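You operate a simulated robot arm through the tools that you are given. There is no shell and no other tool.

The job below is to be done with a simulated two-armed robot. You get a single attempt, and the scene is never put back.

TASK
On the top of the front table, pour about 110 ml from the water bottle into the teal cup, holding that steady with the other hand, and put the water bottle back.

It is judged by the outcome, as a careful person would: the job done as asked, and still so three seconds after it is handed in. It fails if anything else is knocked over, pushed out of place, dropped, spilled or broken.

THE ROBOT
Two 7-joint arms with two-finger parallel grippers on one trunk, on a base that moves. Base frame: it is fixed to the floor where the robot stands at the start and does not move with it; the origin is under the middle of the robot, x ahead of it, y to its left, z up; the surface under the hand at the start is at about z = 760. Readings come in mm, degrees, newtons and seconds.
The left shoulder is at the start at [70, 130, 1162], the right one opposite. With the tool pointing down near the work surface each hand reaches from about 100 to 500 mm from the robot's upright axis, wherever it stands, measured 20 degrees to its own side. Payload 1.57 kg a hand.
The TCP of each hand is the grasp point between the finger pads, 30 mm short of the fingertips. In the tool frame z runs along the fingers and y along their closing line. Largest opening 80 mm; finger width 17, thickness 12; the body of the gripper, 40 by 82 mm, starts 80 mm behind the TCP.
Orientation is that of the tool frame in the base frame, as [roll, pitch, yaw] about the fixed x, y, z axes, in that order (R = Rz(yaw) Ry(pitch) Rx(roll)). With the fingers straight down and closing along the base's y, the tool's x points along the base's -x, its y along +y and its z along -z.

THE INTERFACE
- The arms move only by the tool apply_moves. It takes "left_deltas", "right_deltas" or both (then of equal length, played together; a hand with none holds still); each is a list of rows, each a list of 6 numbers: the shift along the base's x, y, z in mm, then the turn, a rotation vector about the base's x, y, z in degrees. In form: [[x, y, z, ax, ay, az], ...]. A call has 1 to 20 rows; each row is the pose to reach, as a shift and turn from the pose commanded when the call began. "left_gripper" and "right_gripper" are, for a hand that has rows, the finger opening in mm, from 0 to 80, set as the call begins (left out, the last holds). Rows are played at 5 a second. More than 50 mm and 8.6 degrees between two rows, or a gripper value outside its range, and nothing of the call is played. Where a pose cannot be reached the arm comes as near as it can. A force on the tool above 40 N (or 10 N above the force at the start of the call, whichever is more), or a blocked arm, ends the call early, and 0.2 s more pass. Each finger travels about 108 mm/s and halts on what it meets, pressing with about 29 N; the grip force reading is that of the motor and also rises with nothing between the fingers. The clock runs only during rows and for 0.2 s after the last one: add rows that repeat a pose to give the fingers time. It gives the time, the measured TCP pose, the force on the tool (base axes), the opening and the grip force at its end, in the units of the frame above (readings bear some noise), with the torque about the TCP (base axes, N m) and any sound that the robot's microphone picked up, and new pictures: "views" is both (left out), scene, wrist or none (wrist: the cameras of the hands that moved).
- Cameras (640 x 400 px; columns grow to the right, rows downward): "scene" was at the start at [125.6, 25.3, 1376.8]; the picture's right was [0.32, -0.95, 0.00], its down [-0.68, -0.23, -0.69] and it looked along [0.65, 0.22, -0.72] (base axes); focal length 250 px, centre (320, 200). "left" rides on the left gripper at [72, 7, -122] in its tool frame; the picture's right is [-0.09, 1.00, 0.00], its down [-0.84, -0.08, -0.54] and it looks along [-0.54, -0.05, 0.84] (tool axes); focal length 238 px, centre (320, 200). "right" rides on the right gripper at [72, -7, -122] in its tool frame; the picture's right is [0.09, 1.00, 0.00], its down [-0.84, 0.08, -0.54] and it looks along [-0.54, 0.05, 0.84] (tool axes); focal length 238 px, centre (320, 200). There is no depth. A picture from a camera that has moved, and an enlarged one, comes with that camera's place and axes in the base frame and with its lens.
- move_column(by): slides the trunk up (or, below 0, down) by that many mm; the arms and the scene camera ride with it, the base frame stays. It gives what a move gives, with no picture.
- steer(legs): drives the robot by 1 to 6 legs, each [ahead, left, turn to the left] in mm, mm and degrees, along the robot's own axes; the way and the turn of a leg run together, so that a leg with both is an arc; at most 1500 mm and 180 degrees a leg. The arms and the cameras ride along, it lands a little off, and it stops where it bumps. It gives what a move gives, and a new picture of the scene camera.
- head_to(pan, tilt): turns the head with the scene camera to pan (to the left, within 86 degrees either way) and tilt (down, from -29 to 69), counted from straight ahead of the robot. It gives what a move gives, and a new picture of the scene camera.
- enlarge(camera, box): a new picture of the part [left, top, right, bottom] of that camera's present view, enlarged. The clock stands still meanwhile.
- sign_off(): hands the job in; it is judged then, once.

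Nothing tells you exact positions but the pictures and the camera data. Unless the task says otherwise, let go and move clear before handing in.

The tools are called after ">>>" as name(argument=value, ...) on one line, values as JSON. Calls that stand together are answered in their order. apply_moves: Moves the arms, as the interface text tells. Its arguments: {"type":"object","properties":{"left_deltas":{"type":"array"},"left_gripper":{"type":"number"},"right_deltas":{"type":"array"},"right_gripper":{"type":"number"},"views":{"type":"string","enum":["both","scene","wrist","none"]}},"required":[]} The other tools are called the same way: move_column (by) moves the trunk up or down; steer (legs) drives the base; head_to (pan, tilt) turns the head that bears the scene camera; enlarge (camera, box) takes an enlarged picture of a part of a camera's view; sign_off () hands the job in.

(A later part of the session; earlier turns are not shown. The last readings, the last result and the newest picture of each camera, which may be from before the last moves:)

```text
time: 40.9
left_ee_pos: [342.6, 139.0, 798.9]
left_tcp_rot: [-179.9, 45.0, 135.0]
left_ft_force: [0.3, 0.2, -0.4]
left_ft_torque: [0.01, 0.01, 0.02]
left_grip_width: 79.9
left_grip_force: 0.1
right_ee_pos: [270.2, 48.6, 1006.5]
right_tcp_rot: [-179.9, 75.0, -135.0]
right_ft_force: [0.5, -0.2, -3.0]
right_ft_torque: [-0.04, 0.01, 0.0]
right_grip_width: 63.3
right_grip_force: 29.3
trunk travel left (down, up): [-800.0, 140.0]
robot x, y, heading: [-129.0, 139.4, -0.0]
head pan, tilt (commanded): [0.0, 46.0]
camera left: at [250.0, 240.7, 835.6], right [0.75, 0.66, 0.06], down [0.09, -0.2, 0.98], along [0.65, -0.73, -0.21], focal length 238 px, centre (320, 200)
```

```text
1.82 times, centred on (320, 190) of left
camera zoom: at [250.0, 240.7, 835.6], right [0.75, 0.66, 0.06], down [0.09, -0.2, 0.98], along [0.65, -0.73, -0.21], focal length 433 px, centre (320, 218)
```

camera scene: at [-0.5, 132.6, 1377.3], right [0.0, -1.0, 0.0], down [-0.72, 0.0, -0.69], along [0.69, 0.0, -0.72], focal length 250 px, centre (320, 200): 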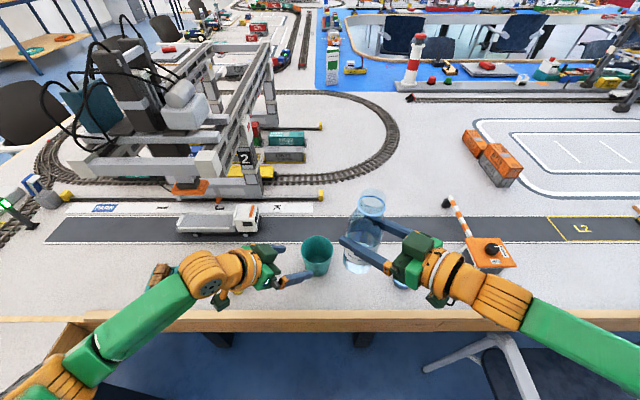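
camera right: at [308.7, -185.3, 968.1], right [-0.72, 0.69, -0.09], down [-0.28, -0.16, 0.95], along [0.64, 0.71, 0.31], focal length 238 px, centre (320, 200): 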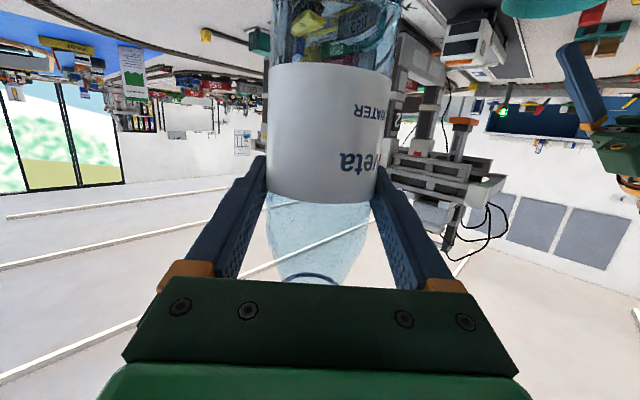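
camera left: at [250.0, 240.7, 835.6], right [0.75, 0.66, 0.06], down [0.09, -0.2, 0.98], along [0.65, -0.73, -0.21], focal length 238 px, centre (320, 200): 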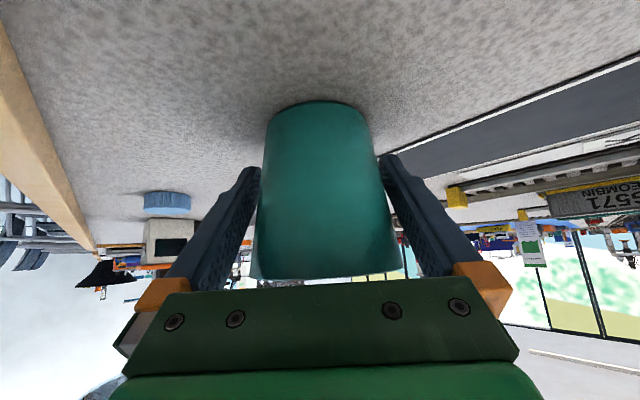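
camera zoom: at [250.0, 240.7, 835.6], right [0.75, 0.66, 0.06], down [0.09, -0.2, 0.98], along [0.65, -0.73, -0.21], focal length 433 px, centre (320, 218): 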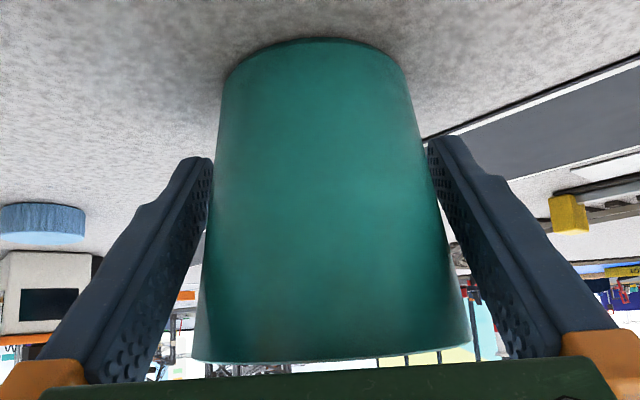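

Alignment matches the first hold. Closing the left gripper on the cup.

>>> apply_moves(left_deltas=[[0, 0, 0, 0, 0, 0], [0, 0, 0, 0, 0, 0], [0, 0, 0, 0, 0, 0]], left_gripper=60, views="both")

>>> enlarge(camera="scene", box=[240, 170, 440, 310])

```text
time: 41.7
left_ee_pos: [341.1, 138.7, 799.5]
left_tcp_rot: [-179.9, 45.0, 135.0]
left_ft_force: [0.4, -0.2, 0.9]
left_ft_torque: [-0.03, 0.05, -0.01]
left_grip_width: 72.3
left_grip_force: 29.2
right_ee_pos: [270.9, 48.6, 1006.9]
right_tcp_rot: [-179.9, 75.1, -135.1]
right_ft_force: [0.6, -0.3, -2.2]
right_ft_torque: [-0.02, -0.02, -0.01]
right_grip_width: 62.9
right_grip_force: 28.5
trunk travel left (down, up): [-800.0, 140.0]
robot x, y, heading: [-131.7, 138.4, -0.0]
head pan, tilt (commanded): [0.0, 46.0]
camera scene: at [-0.2, 132.1, 1377.2], right [0.0, -1.0, 0.0], down [-0.72, 0.0, -0.69], along [0.69, 0.0, -0.72], focal length 250 px, centre (320, 200)
camera left: at [249.9, 240.6, 835.7], right [0.75, 0.66, 0.06], down [0.09, -0.2, 0.98], along [0.65, -0.73, -0.21], focal length 238 px, centre (320, 200)
```

scene: 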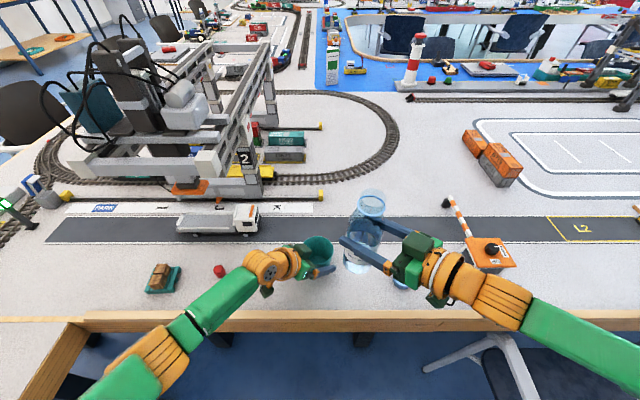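
left: 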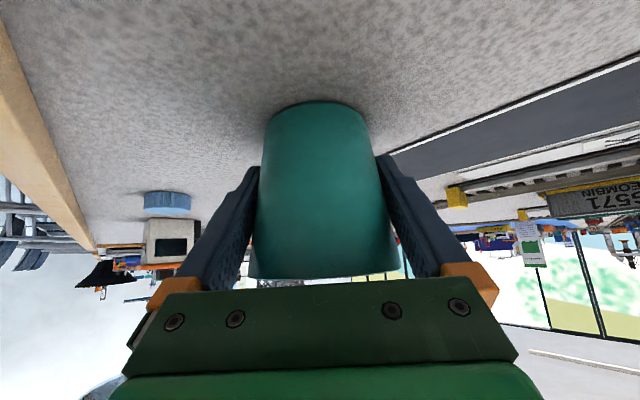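

```text
2.86 times, centred on (340, 240) of scene
camera zoom: at [-0.2, 132.1, 1377.2], right [0.0, -1.0, 0.0], down [-0.72, 0.0, -0.69], along [0.69, 0.0, -0.72], focal length 713 px, centre (263, 86)
```

zoom: 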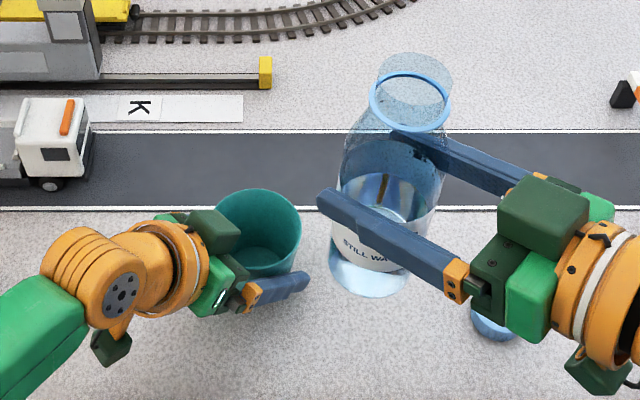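

The cup is held again at 72.3 mm, and the bottle hangs almost exactly above the pour position. Weight so far averages about 2.1 N. I'll tilt toward the cup and lower in stages, first to 45°.

>>> apply_moves(right_deltas=[[0, 0, -12, -5.3, 5.3, 0], [0, 0, -25, -10.6, 10.6, 0], [-1, 1, -37, -15.9, 15.9, 0], [-1, 1, -50, -21.2, 21.2, 0], [-2, 1, -62, -26.5, 26.5, 0], [-2, 2, -75, -31.8, 31.8, 0]], views="scene")

```text
time: 43.1
left_ee_pos: [341.2, 140.1, 800.3]
left_tcp_rot: [-179.9, 45.0, 135.0]
left_ft_force: [1.1, 0.4, 1.2]
left_ft_torque: [0.01, -0.01, 0.0]
left_grip_width: 72.5
left_grip_force: 28.8
right_ee_pos: [269.0, 51.6, 931.6]
right_tcp_rot: [-179.9, 30.1, -135.0]
right_ft_force: [0.0, -0.7, -2.1]
right_ft_torque: [0.04, -0.04, 0.02]
right_grip_width: 63.1
right_grip_force: 28.5
trunk travel left (down, up): [-800.0, 140.0]
robot x, y, heading: [-133.4, 131.1, 0.2]
head pan, tilt (commanded): [0.0, 46.0]
camera scene: at [0.3, 132.8, 1377.2], right [0.0, -1.0, 0.0], down [-0.72, 0.0, -0.69], along [0.69, 0.0, -0.72], focal length 250 px, centre (320, 200)
```

scene: 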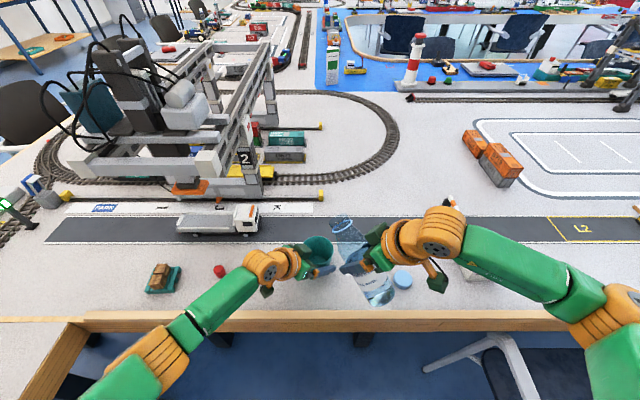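

Tracking well. On to 70° with the lip well above the rim.

>>> apply_moves(right_deltas=[[0, 0, -9, -4.42, 4.42, 0], [0, -0.5, -18, -8.84, 8.84, 0], [0, -1, -27, -13.26, 13.26, 0], [0, -1, -36, -17.68, 17.68, 0], [0, -1, -36, -17.68, 17.68, 0]], views="both")

>>> enlarge(camera="scene", box=[270, 200, 430, 310])

>>> enlarge(camera="right", box=[220, 100, 480, 300])

```text
time: 44.3
left_ee_pos: [341.3, 140.1, 800.1]
left_tcp_rot: [-179.9, 45.0, 135.0]
left_ft_force: [-0.1, 0.0, 0.1]
left_ft_torque: [-0.03, 0.02, 0.02]
left_grip_width: 72.5
left_grip_force: 28.9
right_ee_pos: [269.7, 48.7, 894.9]
right_tcp_rot: [-179.9, 5.1, -134.9]
right_ft_force: [-0.4, 0.0, -2.3]
right_ft_torque: [0.1, -0.06, 0.02]
right_grip_width: 62.9
right_grip_force: 28.9
trunk travel left (down, up): [-800.0, 140.0]
robot x, y, heading: [-131.3, 133.6, 0.1]
head pan, tilt (commanded): [0.0, 46.0]
camera scene: at [-0.1, 131.9, 1377.2], right [0.0, -1.0, 0.0], down [-0.72, 0.0, -0.69], along [0.69, 0.0, -0.72], focal length 250 px, centre (320, 200)
camera right: at [215.1, -14.0, 1010.5], right [-0.77, 0.64, -0.01], down [0.5, 0.61, 0.61], along [0.4, 0.47, -0.79], focal length 238 px, centre (320, 200)
```

scene: 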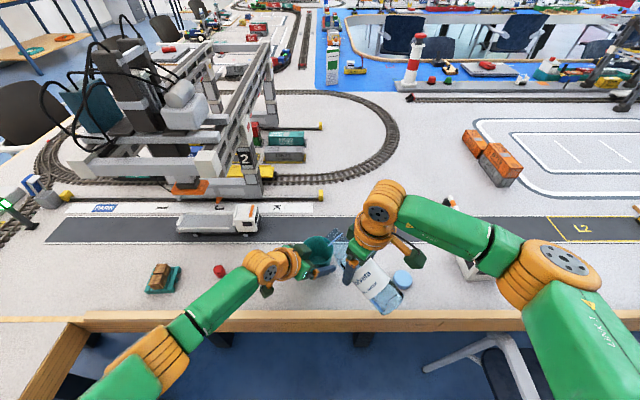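
right: 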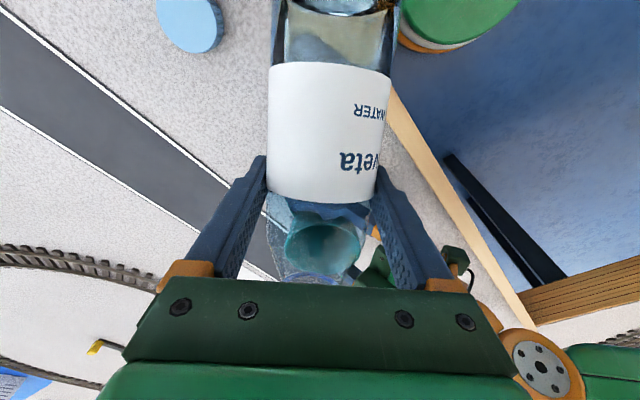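

```text
3.64 times, centred on (350, 255) of scene
camera zoom: at [-0.1, 131.9, 1377.2], right [0.0, -1.0, 0.0], down [-0.72, 0.0, -0.69], along [0.69, 0.0, -0.72], focal length 908 px, centre (211, 0)
```

zoom: 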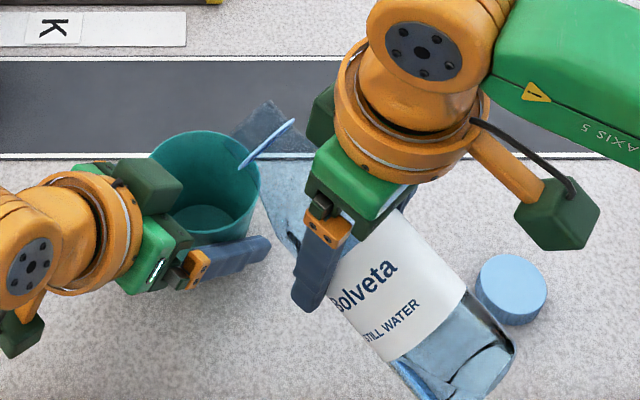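

```text
2.00 times, centred on (350, 200) of right
camera zoom: at [215.1, -14.0, 1010.5], right [-0.77, 0.64, -0.01], down [0.5, 0.61, 0.61], along [0.4, 0.47, -0.79], focal length 477 px, centre (260, 200)
```

zoom: 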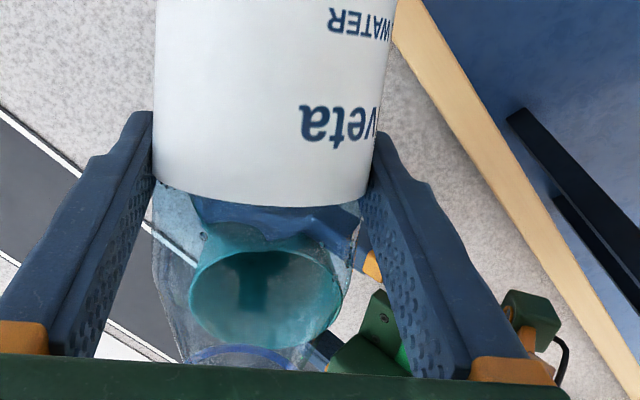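

At 70° the neck is aligned over the near half of the cup; the lip is around (336, 116, 908). I'll creep on to 76° while lowering to the final height, then continue in small steps watching for flow.

>>> apply_moves(right_deltas=[[0, 0, -4, -1.41, 1.41, 0], [0, 0, -7, -2.83, 2.83, 0], [0, 0, -10, -4.24, 4.24, 0], [0, 0, -10, -4.24, 4.24, 0]], views="both")

>>> enlarge(camera="scene", box=[280, 210, 400, 300])

```text
time: 45.3
left_ee_pos: [341.7, 139.4, 800.1]
left_tcp_rot: [-179.9, 45.0, 135.0]
left_ft_force: [0.3, 0.7, 1.0]
left_ft_torque: [0.01, 0.03, 0.01]
left_grip_width: 72.4
left_grip_force: 28.7
right_ee_pos: [268.7, 49.7, 885.0]
right_tcp_rot: [-179.9, -0.9, -135.0]
right_ft_force: [-0.4, -0.2, -2.4]
right_ft_torque: [0.04, -0.08, 0.04]
right_grip_width: 62.9
right_grip_force: 29.0
trunk travel left (down, up): [-800.0, 140.0]
robot x, y, heading: [-131.3, 130.7, 0.1]
head pan, tilt (commanded): [0.0, 46.0]
camera scene: at [0.0, 132.2, 1377.2], right [0.0, -1.0, 0.0], down [-0.72, 0.0, -0.69], along [0.69, 0.0, -0.72], focal length 250 px, centre (320, 200)
camera right: at [223.2, -4.7, 1007.9], right [-0.77, 0.64, 0.0], down [0.54, 0.65, 0.53], along [0.34, 0.41, -0.85], focal length 238 px, centre (320, 200)
```

scene: 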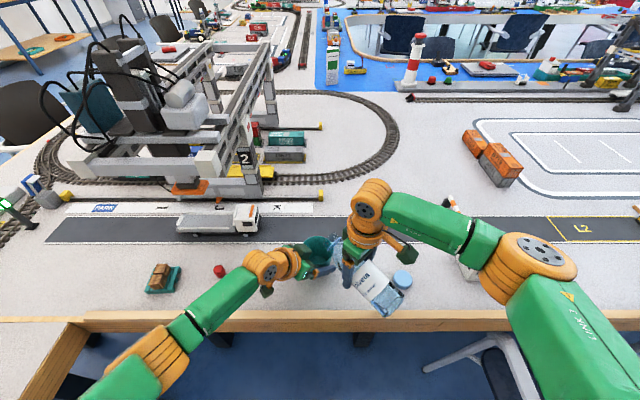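
right: 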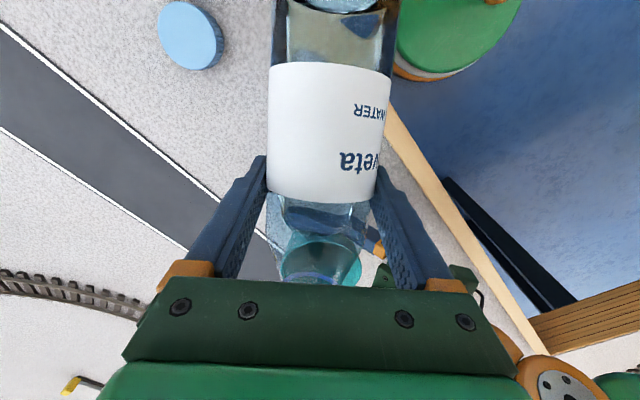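

```text
4.44 times, centred on (340, 255) of scene
camera zoom: at [0.0, 132.2, 1377.2], right [0.0, -1.0, 0.0], down [-0.72, 0.0, -0.69], along [0.69, 0.0, -0.72], focal length 1110 px, centre (231, -44)
```

zoom: 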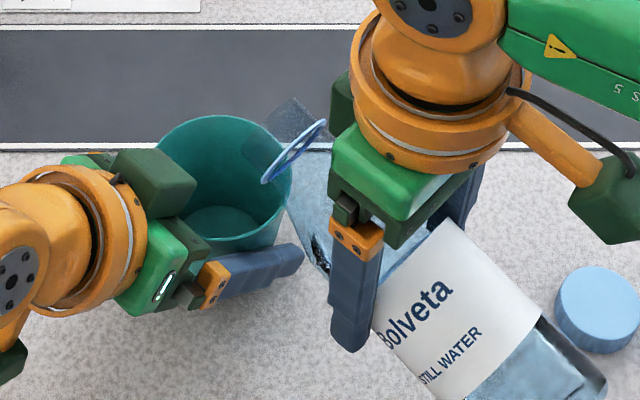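

No flow yet at 76°, and the lip projects safely inside the rim. Continuing in 2° steps.

>>> apply_moves(right_deltas=[[0, 0, 0, -1.41, 1.41, 0], [0, 0, 0, -2.83, 2.83, 0], [0, 0, 0, -2.83, 2.83, 0], [0, 0, 0, -2.83, 2.83, 0]], views="none")

>>> enlarge(camera="scene", box=[280, 210, 400, 300])

```text
time: 46.3
left_ee_pos: [342.6, 138.9, 799.5]
left_tcp_rot: [-180.0, 45.1, 135.0]
left_ft_force: [0.1, -0.8, -0.4]
left_ft_torque: [-0.01, -0.02, 0.0]
left_grip_width: 72.3
left_grip_force: 29.2
right_ee_pos: [267.9, 49.5, 885.0]
right_tcp_rot: [-179.7, -4.9, -135.0]
right_ft_force: [0.3, -0.6, -2.7]
right_ft_torque: [0.08, -0.06, -0.01]
right_grip_width: 62.8
right_grip_force: 29.1
trunk travel left (down, up): [-800.0, 140.0]
robot x, y, heading: [-129.1, 132.7, -0.3]
head pan, tilt (commanded): [0.0, 46.0]
```

```text
4.44 times, centred on (340, 255) of scene
camera zoom: at [0.2, 132.2, 1377.2], right [0.0, -1.0, 0.0], down [-0.72, 0.0, -0.69], along [0.69, 0.0, -0.72], focal length 1110 px, centre (231, -44)
```

zoom: 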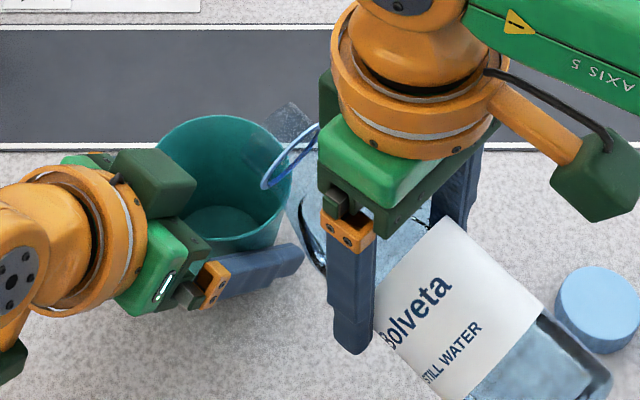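

Still dry at 80°. Next 82°.

>>> apply_moves(right_deltas=[[0, 0, 0, -1.41, 1.41, 0], [0, 0, 0, -1.41, 1.41, 0], [0, 0, 0, -1.41, 1.41, 0]], views="none")

>>> enlarge(camera="scene", box=[280, 210, 400, 300])

```text
time: 47.1
left_ee_pos: [342.5, 139.2, 801.2]
left_tcp_rot: [180.0, 45.0, 134.9]
left_ft_force: [-0.5, 0.1, -0.4]
left_ft_torque: [-0.02, 0.01, -0.02]
left_grip_width: 72.7
left_grip_force: 28.4
right_ee_pos: [268.0, 49.5, 884.8]
right_tcp_rot: [-179.9, -6.9, -135.0]
right_ft_force: [0.4, 0.7, -3.2]
right_ft_torque: [0.07, -0.04, -0.04]
right_grip_width: 62.9
right_grip_force: 29.2
trunk travel left (down, up): [-800.0, 140.0]
robot x, y, heading: [-130.0, 135.0, -0.2]
head pan, tilt (commanded): [0.0, 46.0]
```

```text
4.44 times, centred on (340, 255) of scene
camera zoom: at [0.2, 132.1, 1377.2], right [0.0, -1.0, 0.0], down [-0.72, 0.0, -0.69], along [0.69, 0.0, -0.72], focal length 1110 px, centre (231, -44)
```

zoom: 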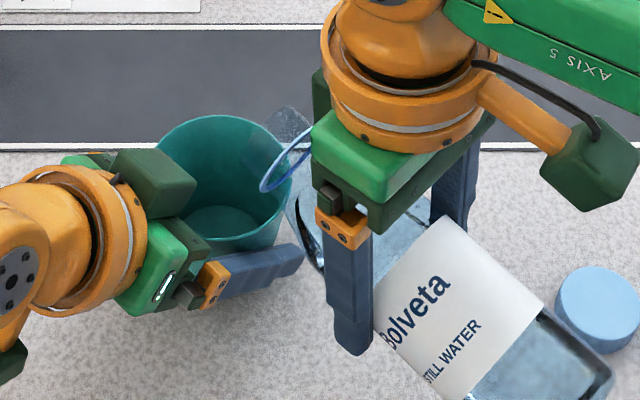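

No water over the lip yet at 82°. Going on by 1.5° steps.

>>> apply_moves(right_deltas=[[0, 0, 0, -1.06, 1.06, 0], [0, 0, 0, -1.06, 1.06, 0], [0, 0, 0, -1.06, 1.06, 0]], views="none")

>>> enlarge(camera="scene", box=[280, 210, 400, 300])

```text
time: 47.9
left_ee_pos: [342.7, 140.3, 798.7]
left_tcp_rot: [-179.9, 45.0, 135.0]
left_ft_force: [0.2, -0.6, 0.5]
left_ft_torque: [-0.03, -0.02, 0.0]
left_grip_width: 72.4
left_grip_force: 29.3
right_ee_pos: [268.2, 49.1, 885.4]
right_tcp_rot: [-180.0, -8.4, -135.0]
right_ft_force: [-0.2, 0.6, -2.9]
right_ft_torque: [0.07, -0.06, -0.01]
right_grip_width: 63.1
right_grip_force: 29.2
trunk travel left (down, up): [-800.0, 140.0]
robot x, y, heading: [-131.7, 136.2, -0.2]
head pan, tilt (commanded): [0.0, 46.0]
```

```text
4.44 times, centred on (340, 255) of scene
camera zoom: at [0.1, 132.2, 1377.2], right [0.0, -1.0, 0.0], down [-0.72, 0.0, -0.69], along [0.69, 0.0, -0.72], focal length 1110 px, centre (231, -44)
```

zoom: 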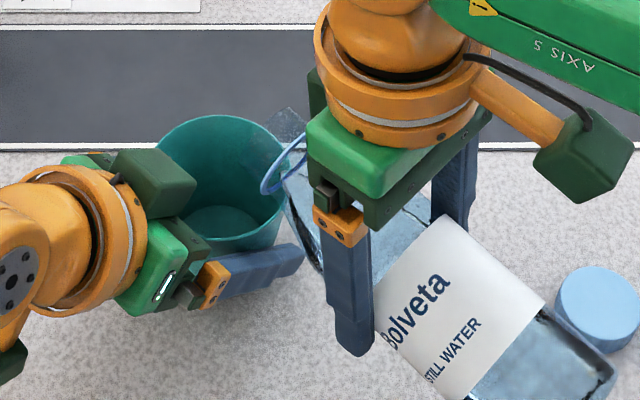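

Still dry at 83.5°. Another 1.5°.

>>> apply_moves(right_deltas=[[0, 0, 0, -1.06, 1.06, 0], [0, 0, 0, -1.06, 1.06, 0], [0, 0, 0, -1.06, 1.06, 0]], views="none")

>>> enlarge(camera="scene", box=[280, 210, 400, 300])

```text
time: 48.7
left_ee_pos: [342.0, 140.6, 799.6]
left_tcp_rot: [-179.9, 45.0, 135.1]
left_ft_force: [0.1, 1.2, 0.1]
left_ft_torque: [0.01, -0.01, 0.01]
left_grip_width: 72.1
left_grip_force: 28.6
right_ee_pos: [269.4, 48.6, 885.0]
right_tcp_rot: [-179.8, -9.9, -135.1]
right_ft_force: [-1.0, 0.3, -2.5]
right_ft_torque: [0.05, -0.01, 0.0]
right_grip_width: 63.6
right_grip_force: 28.6
trunk travel left (down, up): [-800.0, 140.0]
robot x, y, heading: [-132.7, 132.4, 0.2]
head pan, tilt (commanded): [0.0, 46.0]
```

```text
4.44 times, centred on (340, 255) of scene
camera zoom: at [0.1, 132.2, 1377.2], right [0.0, -1.0, 0.0], down [-0.72, 0.0, -0.69], along [0.69, 0.0, -0.72], focal length 1110 px, centre (231, -44)
```

zoom: 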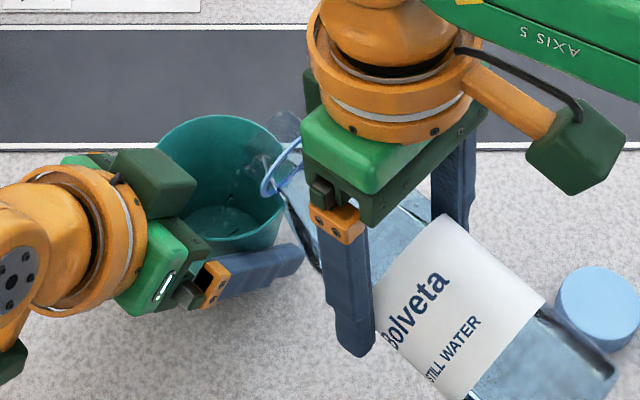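

At 85° a thin trickle seems to be starting into the cup. I'll hold and look closely.

>>> apply_moves(right_deltas=[[0, 0, 0, 0, 0, 0], [0, 0, 0, 0, 0, 0], [0, 0, 0, 0, 0, 0]], views="none")

>>> enlarge(camera="scene", box=[305, 225, 361, 275])

>>> enlarge(camera="right", box=[240, 160, 420, 300])

```text
time: 49.5
left_ee_pos: [341.5, 139.6, 800.5]
left_tcp_rot: [-179.9, 45.0, 135.0]
left_ft_force: [0.4, -0.4, -0.7]
left_ft_torque: [-0.02, -0.03, -0.02]
left_grip_width: 72.4
left_grip_force: 29.4
right_ee_pos: [267.7, 49.0, 885.5]
right_tcp_rot: [-179.8, -9.9, -135.0]
right_ft_force: [0.1, -0.3, -2.3]
right_ft_torque: [0.07, -0.03, 0.01]
right_grip_width: 63.4
right_grip_force: 29.0
trunk travel left (down, up): [-800.0, 140.0]
robot x, y, heading: [-129.4, 137.1, -0.1]
head pan, tilt (commanded): [0.0, 46.0]
```

```text
8.00 times, centred on (333, 250) of scene
camera zoom: at [0.2, 132.2, 1377.2], right [0.0, -1.0, 0.0], down [-0.72, 0.0, -0.69], along [0.69, 0.0, -0.72], focal length 1997 px, centre (216, -200)
```

zoom: 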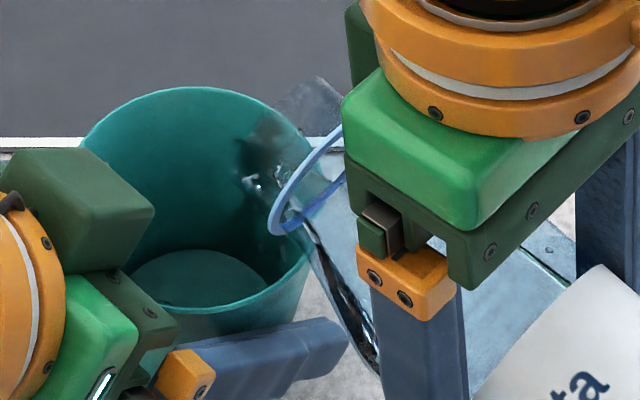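

```text
2.86 times, centred on (330, 230) of right
camera zoom: at [237.2, 9.2, 1017.4], right [-0.77, 0.64, 0.01], down [0.59, 0.7, 0.39], along [0.24, 0.31, -0.92], focal length 681 px, centre (291, 114)
```

zoom: 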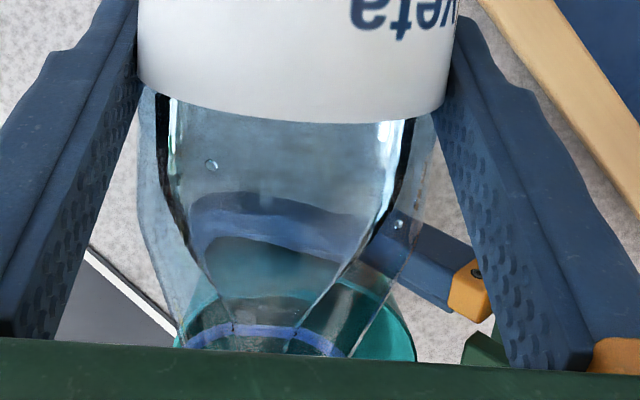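

The water tongue has reached the neck and a few drops are at the mouth. I'll add another 1.5° and hold.

>>> apply_moves(right_deltas=[[0, 0, 0, -0.53, 0.53, 0], [0, 0, 0, -1.06, 1.06, 0], [0, 0, 0, -1.06, 1.06, 0], [0, 0, 0, -1.06, 1.06, 0]], views="none")

>>> enlarge(camera="scene", box=[305, 225, 361, 275])

>>> enlarge(camera="right", box=[240, 160, 420, 300])

```text
time: 50.5
left_ee_pos: [342.0, 140.2, 799.2]
left_tcp_rot: [-180.0, 45.1, 135.0]
left_ft_force: [-0.6, 0.0, 0.0]
left_ft_torque: [0.01, -0.01, 0.02]
left_grip_width: 72.6
left_grip_force: 29.0
right_ee_pos: [267.8, 47.4, 885.3]
right_tcp_rot: [-179.7, -10.6, -135.5]
right_ft_force: [0.2, 0.1, -3.1]
right_ft_torque: [0.07, -0.07, 0.01]
right_grip_width: 63.0
right_grip_force: 28.2
trunk travel left (down, up): [-800.0, 140.0]
robot x, y, heading: [-129.7, 135.1, 0.1]
head pan, tilt (commanded): [0.0, 46.0]
```

```text
8.00 times, centred on (333, 250) of scene
camera zoom: at [0.2, 132.3, 1377.2], right [0.0, -1.0, 0.0], down [-0.72, 0.0, -0.69], along [0.69, 0.0, -0.72], focal length 1997 px, centre (216, -200)
```

zoom: 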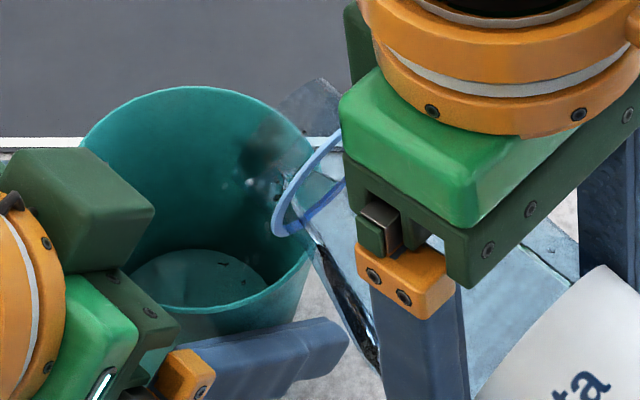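

```text
2.86 times, centred on (330, 230) of right
camera zoom: at [237.8, 10.0, 1017.8], right [-0.76, 0.64, 0.01], down [0.6, 0.7, 0.38], along [0.24, 0.3, -0.93], focal length 681 px, centre (291, 114)
```

zoom: 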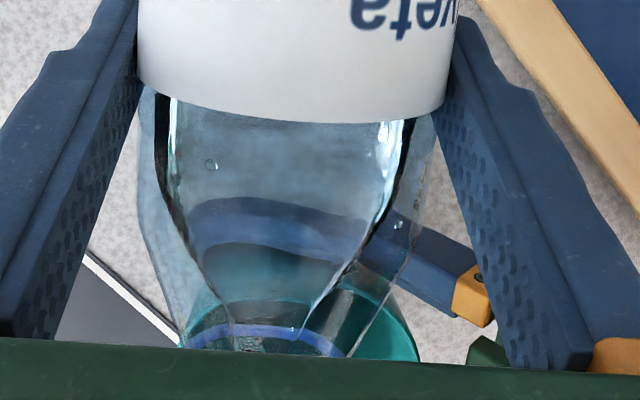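

A few drops are already in the cup and the stream is thin. The last step only reached about 86°; I'll try 2° more and watch the reach message.

>>> apply_moves(right_deltas=[[0, 0, 0, -0.7, 0.7, 0], [0, 0, 0, -1.41, 1.41, 0], [0, 0, 0, -1.41, 1.41, 0]], views="none")

>>> enlarge(camera="scene", box=[305, 225, 361, 275])

```text
time: 51.3
left_ee_pos: [343.5, 138.4, 800.1]
left_tcp_rot: [-179.9, 45.0, 134.9]
left_ft_force: [0.0, 0.0, 0.7]
left_ft_torque: [0.01, 0.0, 0.0]
left_grip_width: 72.5
left_grip_force: 29.2
right_ee_pos: [268.3, 48.0, 885.4]
right_tcp_rot: [-179.6, -10.5, -135.3]
right_ft_force: [-0.4, 0.4, -1.2]
right_ft_torque: [0.04, -0.02, 0.0]
right_grip_width: 63.1
right_grip_force: 28.9
trunk travel left (down, up): [-800.0, 140.0]
robot x, y, heading: [-130.8, 133.0, -0.1]
head pan, tilt (commanded): [0.0, 46.0]
```

```text
8.00 times, centred on (333, 250) of scene
camera zoom: at [0.2, 132.2, 1377.2], right [0.0, -1.0, 0.0], down [-0.72, 0.0, -0.69], along [0.69, 0.0, -0.72], focal length 1997 px, centre (216, -200)
```

zoom: 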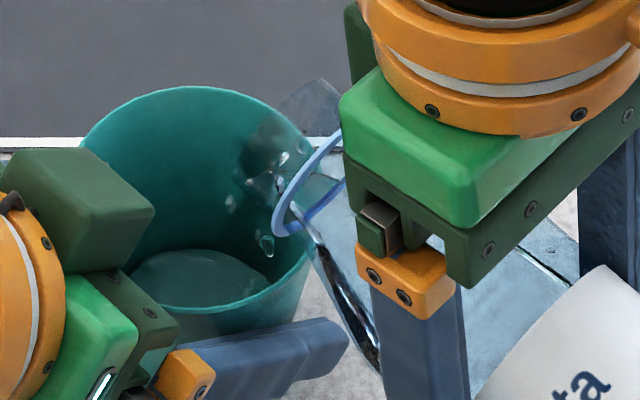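

The arm stops at about 85.5° here, with only a slow drip. The earlier limits all came when turning further left, so I'll swing the heading 4° back to the right about the lip, keeping the lip over the same spot, to free up tilt.

>>> apply_moves(right_deltas=[[-2.2, 2.3, 0, 0, 0, -2], [-4.3, 4.7, 0, 0, 0, -4], [-4.3, 4.7, 0, 0, 0, -4]], views="none")

>>> enlarge(camera="scene", box=[305, 225, 361, 275])

```text
time: 52.1
left_ee_pos: [342.0, 139.6, 800.4]
left_tcp_rot: [-180.0, 44.9, 135.1]
left_ft_force: [-0.8, -0.7, 0.6]
left_ft_torque: [0.03, 0.03, 0.03]
left_grip_width: 72.3
left_grip_force: 29.3
right_ee_pos: [264.7, 53.1, 885.8]
right_tcp_rot: [-179.9, -13.4, -139.0]
right_ft_force: [-0.6, 1.2, -2.6]
right_ft_torque: [0.03, 0.0, -0.02]
right_grip_width: 63.1
right_grip_force: 29.3
right hand out of reach, approached as far as the arm can: row 1
trunk travel left (down, up): [-800.0, 140.0]
robot x, y, heading: [-131.2, 135.8, -0.3]
head pan, tilt (commanded): [0.0, 46.0]
```

```text
8.00 times, centred on (333, 250) of scene
camera zoom: at [0.2, 132.0, 1377.2], right [0.0, -1.0, 0.0], down [-0.72, 0.0, -0.69], along [0.69, 0.0, -0.72], focal length 1997 px, centre (216, -200)
```

zoom: 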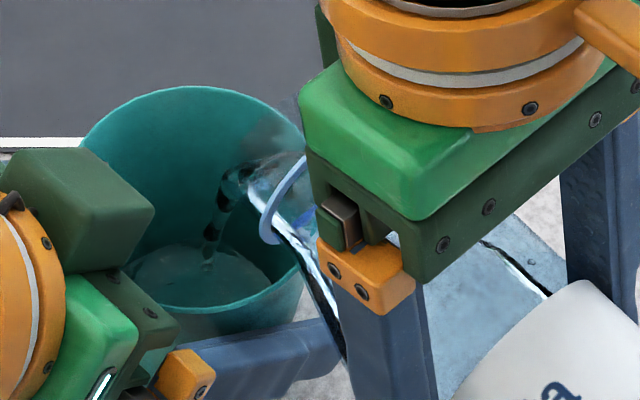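

That freed the joint: the bottle is now at 88.5° and a clean stream is falling into the cup. I'll hold briefly and watch the level.

>>> apply_moves(right_deltas=[[0, 0, 0, 0, 0, 0], [0, 0, 0, 0, 0, 0]], views="none")

>>> enlarge(camera="scene", box=[305, 225, 361, 275])

>>> enlarge(camera="right", box=[240, 160, 420, 300])

```text
time: 52.7
left_ee_pos: [341.5, 139.2, 799.5]
left_tcp_rot: [-179.9, 45.0, 135.0]
left_ft_force: [-0.5, -0.3, -0.7]
left_ft_torque: [0.04, 0.01, 0.0]
left_grip_width: 72.4
left_grip_force: 29.0
right_ee_pos: [264.7, 54.5, 884.9]
right_tcp_rot: [-179.9, -13.5, -139.0]
right_ft_force: [-0.4, -0.8, -2.0]
right_ft_torque: [0.04, -0.07, -0.01]
right_grip_width: 63.3
right_grip_force: 29.2
trunk travel left (down, up): [-800.0, 140.0]
robot x, y, heading: [-132.5, 137.0, -0.1]
head pan, tilt (commanded): [0.0, 46.0]
```

```text
8.00 times, centred on (333, 250) of scene
camera zoom: at [0.2, 132.1, 1377.2], right [0.0, -1.0, 0.0], down [-0.72, 0.0, -0.69], along [0.69, 0.0, -0.72], focal length 1997 px, centre (216, -200)
```

zoom: 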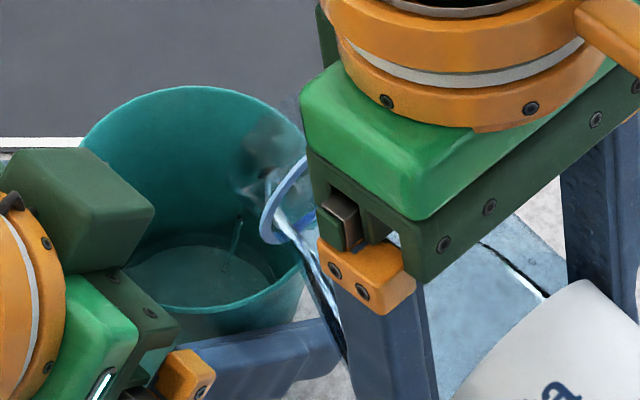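

```text
2.86 times, centred on (330, 230) of right
camera zoom: at [236.9, 21.7, 1020.0], right [-0.72, 0.69, 0.02], down [0.66, 0.68, 0.33], along [0.22, 0.25, -0.94], focal length 681 px, centre (291, 114)
```

zoom: 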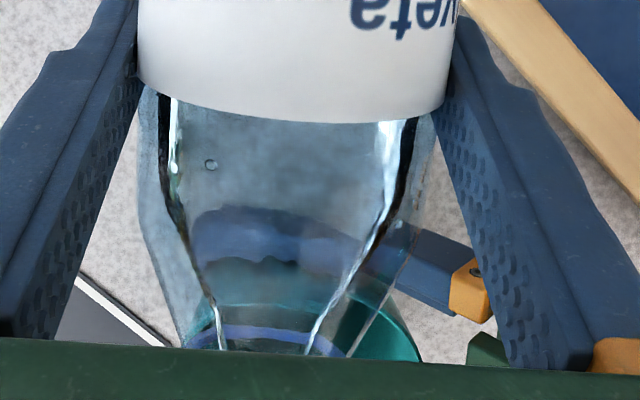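

The flow is settling at this angle. I'll add 1.5° about the current heading and hold again.

>>> apply_moves(right_deltas=[[0, 0, 0, -0.98, 1.13, 0], [0, 0, 0, -0.98, 1.13, 0], [0, 0, 0, -0.98, 1.13, 0]], views="none")

>>> enlarge(camera="scene", box=[305, 225, 361, 275])

```text
time: 53.5
left_ee_pos: [341.4, 139.1, 799.5]
left_tcp_rot: [-179.9, 45.1, 135.0]
left_ft_force: [0.0, 0.6, 0.4]
left_ft_torque: [0.01, 0.0, -0.01]
left_grip_width: 72.3
left_grip_force: 28.8
right_ee_pos: [263.6, 55.0, 885.2]
right_tcp_rot: [-179.8, -14.8, -139.0]
right_ft_force: [0.5, 0.7, -2.3]
right_ft_torque: [0.06, -0.02, -0.01]
right_grip_width: 63.2
right_grip_force: 29.0
trunk travel left (down, up): [-800.0, 140.0]
robot x, y, heading: [-131.0, 137.8, -0.2]
head pan, tilt (commanded): [0.0, 46.0]
```

```text
8.00 times, centred on (333, 250) of scene
camera zoom: at [0.2, 132.2, 1377.2], right [0.0, -1.0, 0.0], down [-0.72, 0.0, -0.69], along [0.69, 0.0, -0.72], focal length 1997 px, centre (216, -200)
```

zoom: 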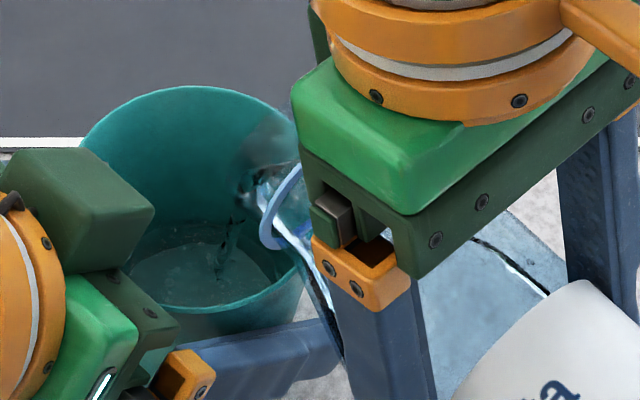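

A steady stream now falls into the middle of the cup and a water surface is visible. Holding for another moment.

>>> apply_moves(right_deltas=[[0, 0, 0, 0, 0, 0], [0, 0, 0, 0, 0, 0], [0, 0, 0, 0, 0, 0]], views="none")

>>> enlarge(camera="scene", box=[305, 225, 361, 275])

>>> enlarge(camera="right", box=[240, 0, 420, 300])

```text
time: 54.3
left_ee_pos: [341.9, 139.0, 798.5]
left_tcp_rot: [-179.9, 45.0, 135.0]
left_ft_force: [-0.2, 0.8, 0.6]
left_ft_torque: [-0.03, 0.01, 0.0]
left_grip_width: 72.3
left_grip_force: 29.0
right_ee_pos: [263.1, 54.8, 885.6]
right_tcp_rot: [-179.8, -14.8, -139.0]
right_ft_force: [-0.1, 0.7, -1.7]
right_ft_torque: [0.01, -0.01, 0.01]
right_grip_width: 62.8
right_grip_force: 29.4
trunk travel left (down, up): [-800.0, 140.0]
robot x, y, heading: [-130.5, 134.8, -0.0]
head pan, tilt (commanded): [0.0, 46.0]
```

```text
8.00 times, centred on (333, 250) of scene
camera zoom: at [0.2, 132.3, 1377.2], right [0.0, -1.0, 0.0], down [-0.72, 0.0, -0.69], along [0.69, 0.0, -0.72], focal length 1997 px, centre (216, -200)
```

zoom: 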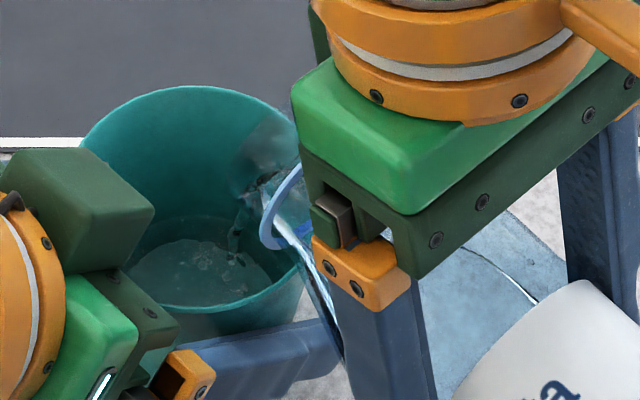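

```text
1.33 times, centred on (330, 150) of right
camera zoom: at [238.9, 24.2, 1021.2], right [-0.72, 0.69, 0.02], down [0.66, 0.68, 0.31], along [0.2, 0.24, -0.95], focal length 318 px, centre (307, 267)
```

zoom: 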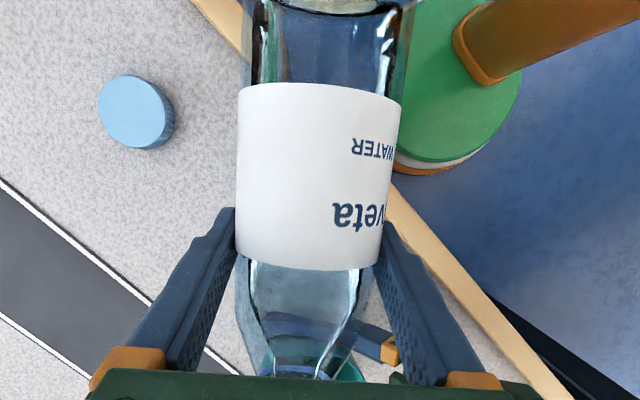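

Flow continues; from the water line I estimate roughly 45 ml in the cup so far. A further 1.5° and hold.

>>> apply_moves(right_deltas=[[0, 0, 0, -0.98, 1.13, 0], [0, 0, 0, -0.98, 1.13, 0], [0, 0, 0, -0.98, 1.13, 0]], views="none")

>>> enlarge(camera="scene", box=[305, 225, 361, 275])

```text
time: 55.1
left_ee_pos: [341.5, 139.7, 799.2]
left_tcp_rot: [-180.0, 45.0, 135.0]
left_ft_force: [-0.2, -0.2, -0.7]
left_ft_torque: [-0.01, 0.0, 0.0]
left_grip_width: 72.7
left_grip_force: 29.0
right_ee_pos: [264.4, 53.8, 886.0]
right_tcp_rot: [-179.8, -14.8, -139.0]
right_ft_force: [-0.3, 0.4, -0.9]
right_ft_torque: [0.03, -0.03, -0.02]
right_grip_width: 63.0
right_grip_force: 28.9
trunk travel left (down, up): [-800.0, 140.0]
robot x, y, heading: [-132.1, 133.3, -0.2]
head pan, tilt (commanded): [0.0, 46.0]
```

```text
8.00 times, centred on (333, 250) of scene
camera zoom: at [0.2, 132.3, 1377.2], right [0.0, -1.0, 0.0], down [-0.72, 0.0, -0.69], along [0.69, 0.0, -0.72], focal length 1997 px, centre (216, -200)
```

zoom: 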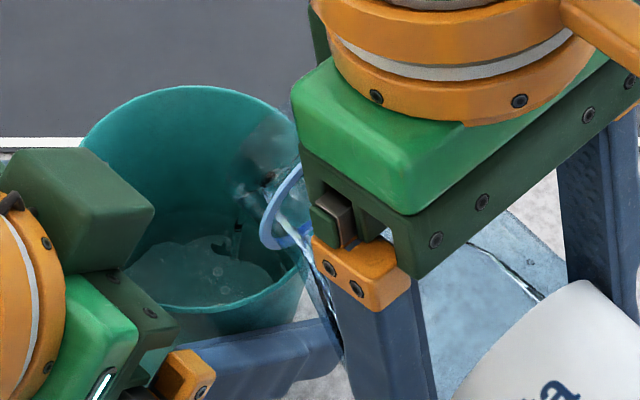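

The tilt is capped again near 90°, so I'll swing the heading back another 3° about the lip to allow more tilt.

>>> apply_moves(right_deltas=[[-1.5, 1.8, 0, 0, 0, -1.5], [-3.1, 3.7, 0, 0, 0, -3], [-3.1, 3.7, 0, 0, 0, -3]], views="none")

>>> enlarge(camera="scene", box=[305, 225, 361, 275])

```text
time: 55.9
left_ee_pos: [342.3, 139.7, 800.9]
left_tcp_rot: [-179.9, 45.0, 135.0]
left_ft_force: [0.6, -0.3, 0.0]
left_ft_torque: [0.01, -0.01, 0.0]
left_grip_width: 72.9
left_grip_force: 29.3
right_ee_pos: [260.5, 58.9, 885.6]
right_tcp_rot: [-179.8, -16.5, -142.0]
right_ft_force: [0.5, 0.8, -1.4]
right_ft_torque: [0.0, -0.04, -0.04]
right_grip_width: 63.0
right_grip_force: 28.7
trunk travel left (down, up): [-800.0, 140.0]
robot x, y, heading: [-129.4, 135.0, -0.2]
head pan, tilt (commanded): [0.0, 46.0]
```

```text
8.00 times, centred on (333, 250) of scene
camera zoom: at [0.2, 132.2, 1377.2], right [0.0, -1.0, 0.0], down [-0.72, 0.0, -0.69], along [0.69, 0.0, -0.72], focal length 1997 px, centre (216, -200)
```

zoom: 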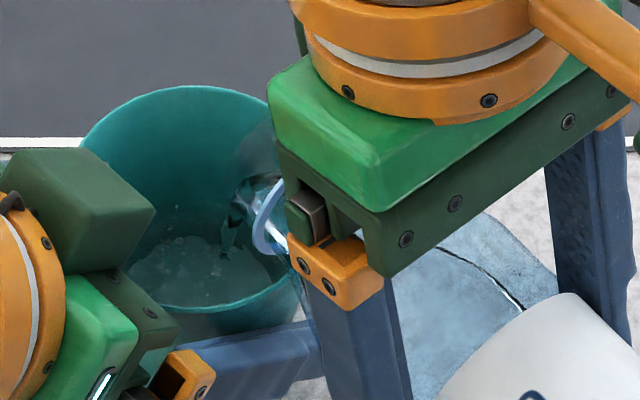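

Pouring well at 91.5°, all into the cup. Holding for another 0.8 s and checking the level.

>>> apply_moves(right_deltas=[[0, 0, 0, 0, 0, 0], [0, 0, 0, 0, 0, 0], [0, 0, 0, 0, 0, 0]], views="none")

>>> enlarge(camera="scene", box=[305, 225, 361, 275])

>>> enlarge(camera="right", box=[240, 0, 420, 300])

```text
time: 56.7
left_ee_pos: [341.4, 139.1, 800.3]
left_tcp_rot: [-179.9, 45.0, 135.0]
left_ft_force: [0.6, 0.0, -0.2]
left_ft_torque: [0.02, -0.01, 0.02]
left_grip_width: 72.8
left_grip_force: 29.1
right_ee_pos: [260.9, 58.4, 884.3]
right_tcp_rot: [-179.9, -16.4, -141.9]
right_ft_force: [0.5, -0.9, -1.5]
right_ft_torque: [0.04, -0.04, -0.02]
right_grip_width: 62.7
right_grip_force: 28.5
trunk travel left (down, up): [-800.0, 140.0]
robot x, y, heading: [-130.6, 135.9, -0.0]
head pan, tilt (commanded): [0.0, 46.0]
```

```text
8.00 times, centred on (333, 250) of scene
camera zoom: at [0.2, 132.3, 1377.2], right [0.0, -1.0, 0.0], down [-0.72, 0.0, -0.69], along [0.69, 0.0, -0.72], focal length 1997 px, centre (216, -200)
```

zoom: 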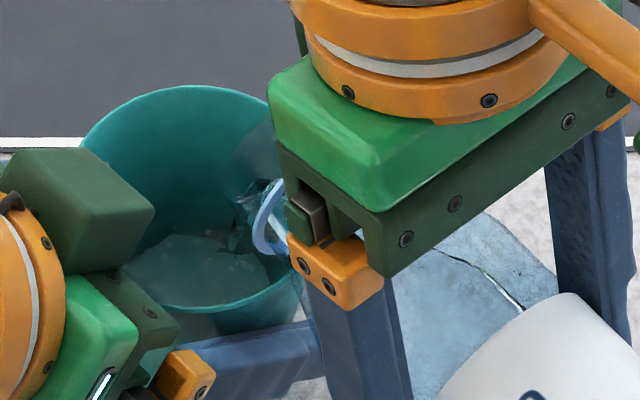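

```text
1.33 times, centred on (330, 150) of right
camera zoom: at [237.3, 32.0, 1022.0], right [-0.68, 0.73, 0.02], down [0.7, 0.65, 0.28], along [0.19, 0.21, -0.96], focal length 318 px, centre (307, 267)
```

zoom: 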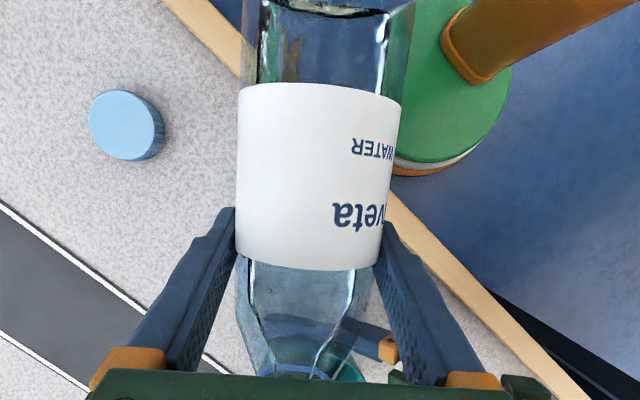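

The cup currently holds only about 25 ml by my corrected estimate (water line near z = 772), so there's a good way to go. I'll hold longer at this angle.

>>> apply_moves(right_deltas=[[0, 0, 0, 0, 0, 0], [0, 0, 0, 0, 0, 0], [0, 0, 0, 0, 0, 0], [0, 0, 0, 0, 0, 0], [0, 0, 0, 0, 0, 0], [0, 0, 0, 0, 0, 0]], views="none")

>>> enlarge(camera="scene", box=[305, 225, 361, 275])

```text
time: 58.1
left_ee_pos: [341.7, 139.7, 798.9]
left_tcp_rot: [-179.9, 45.0, 135.0]
left_ft_force: [-0.2, 0.0, 0.3]
left_ft_torque: [0.0, -0.01, -0.02]
left_grip_width: 72.6
left_grip_force: 29.0
right_ee_pos: [259.9, 58.5, 886.0]
right_tcp_rot: [-179.8, -16.5, -142.0]
right_ft_force: [0.7, -0.2, -1.1]
right_ft_torque: [-0.01, -0.04, 0.0]
right_grip_width: 63.1
right_grip_force: 28.7
trunk travel left (down, up): [-800.0, 140.0]
robot x, y, heading: [-128.8, 135.5, 0.1]
head pan, tilt (commanded): [0.0, 46.0]
```

```text
8.00 times, centred on (333, 250) of scene
camera zoom: at [0.2, 132.3, 1377.2], right [0.0, -1.0, 0.0], down [-0.72, 0.0, -0.69], along [0.69, 0.0, -0.72], focal length 1997 px, centre (216, -200)
```

zoom: 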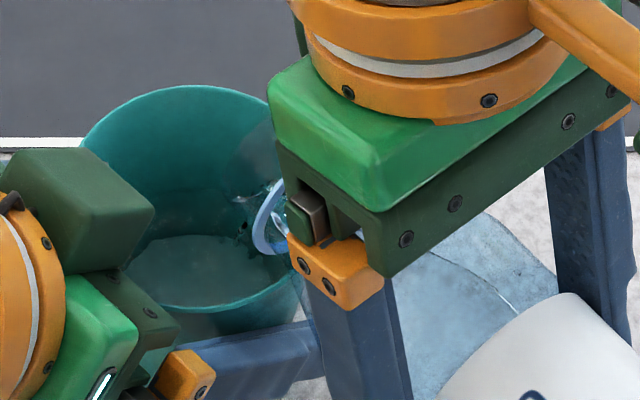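

Now I notice a darker band on the back wall starting near row 187. That may be the real water line, with the pale ellipse being the floor seen through water. The clock is stopped, so I'll zoom in before deciding.

>>> enlarge(camera="scene", box=[312, 233, 342, 265])

>>> enlarge(camera="right", box=[240, 0, 420, 300])

>>> enlarge(camera="right", box=[270, 180, 400, 290])

```text
12.50 times, centred on (327, 249) of scene
camera zoom: at [0.2, 132.3, 1377.2], right [0.0, -1.0, 0.0], down [-0.72, 0.0, -0.69], along [0.69, 0.0, -0.72], focal length 3121 px, centre (232, -412)
```

zoom: 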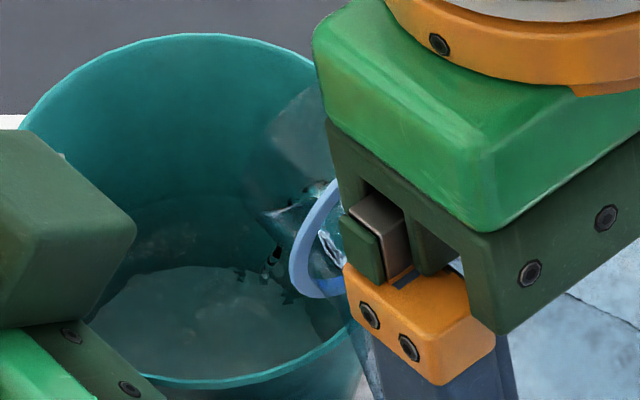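

```text
1.33 times, centred on (330, 150) of right
camera zoom: at [237.3, 32.0, 1022.0], right [-0.68, 0.73, 0.02], down [0.7, 0.65, 0.28], along [0.19, 0.21, -0.96], focal length 318 px, centre (307, 267)
```

zoom: 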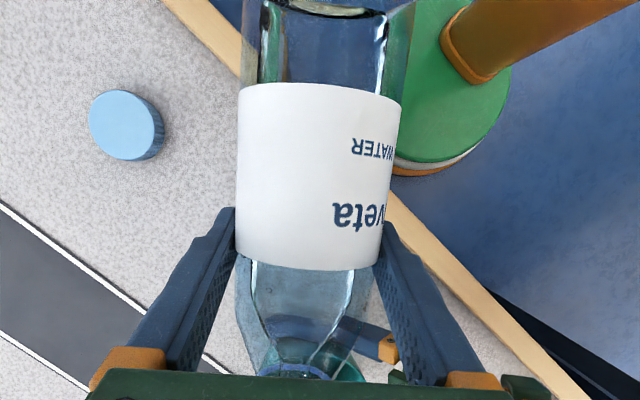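

```text
3.64 times, centred on (335, 235) of right
camera zoom: at [237.3, 32.0, 1022.0], right [-0.68, 0.73, 0.02], down [0.7, 0.65, 0.28], along [0.19, 0.21, -0.96], focal length 867 px, centre (266, 73)
```

zoom: 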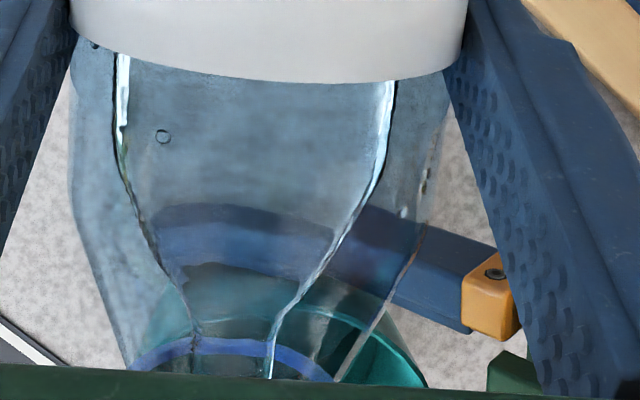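

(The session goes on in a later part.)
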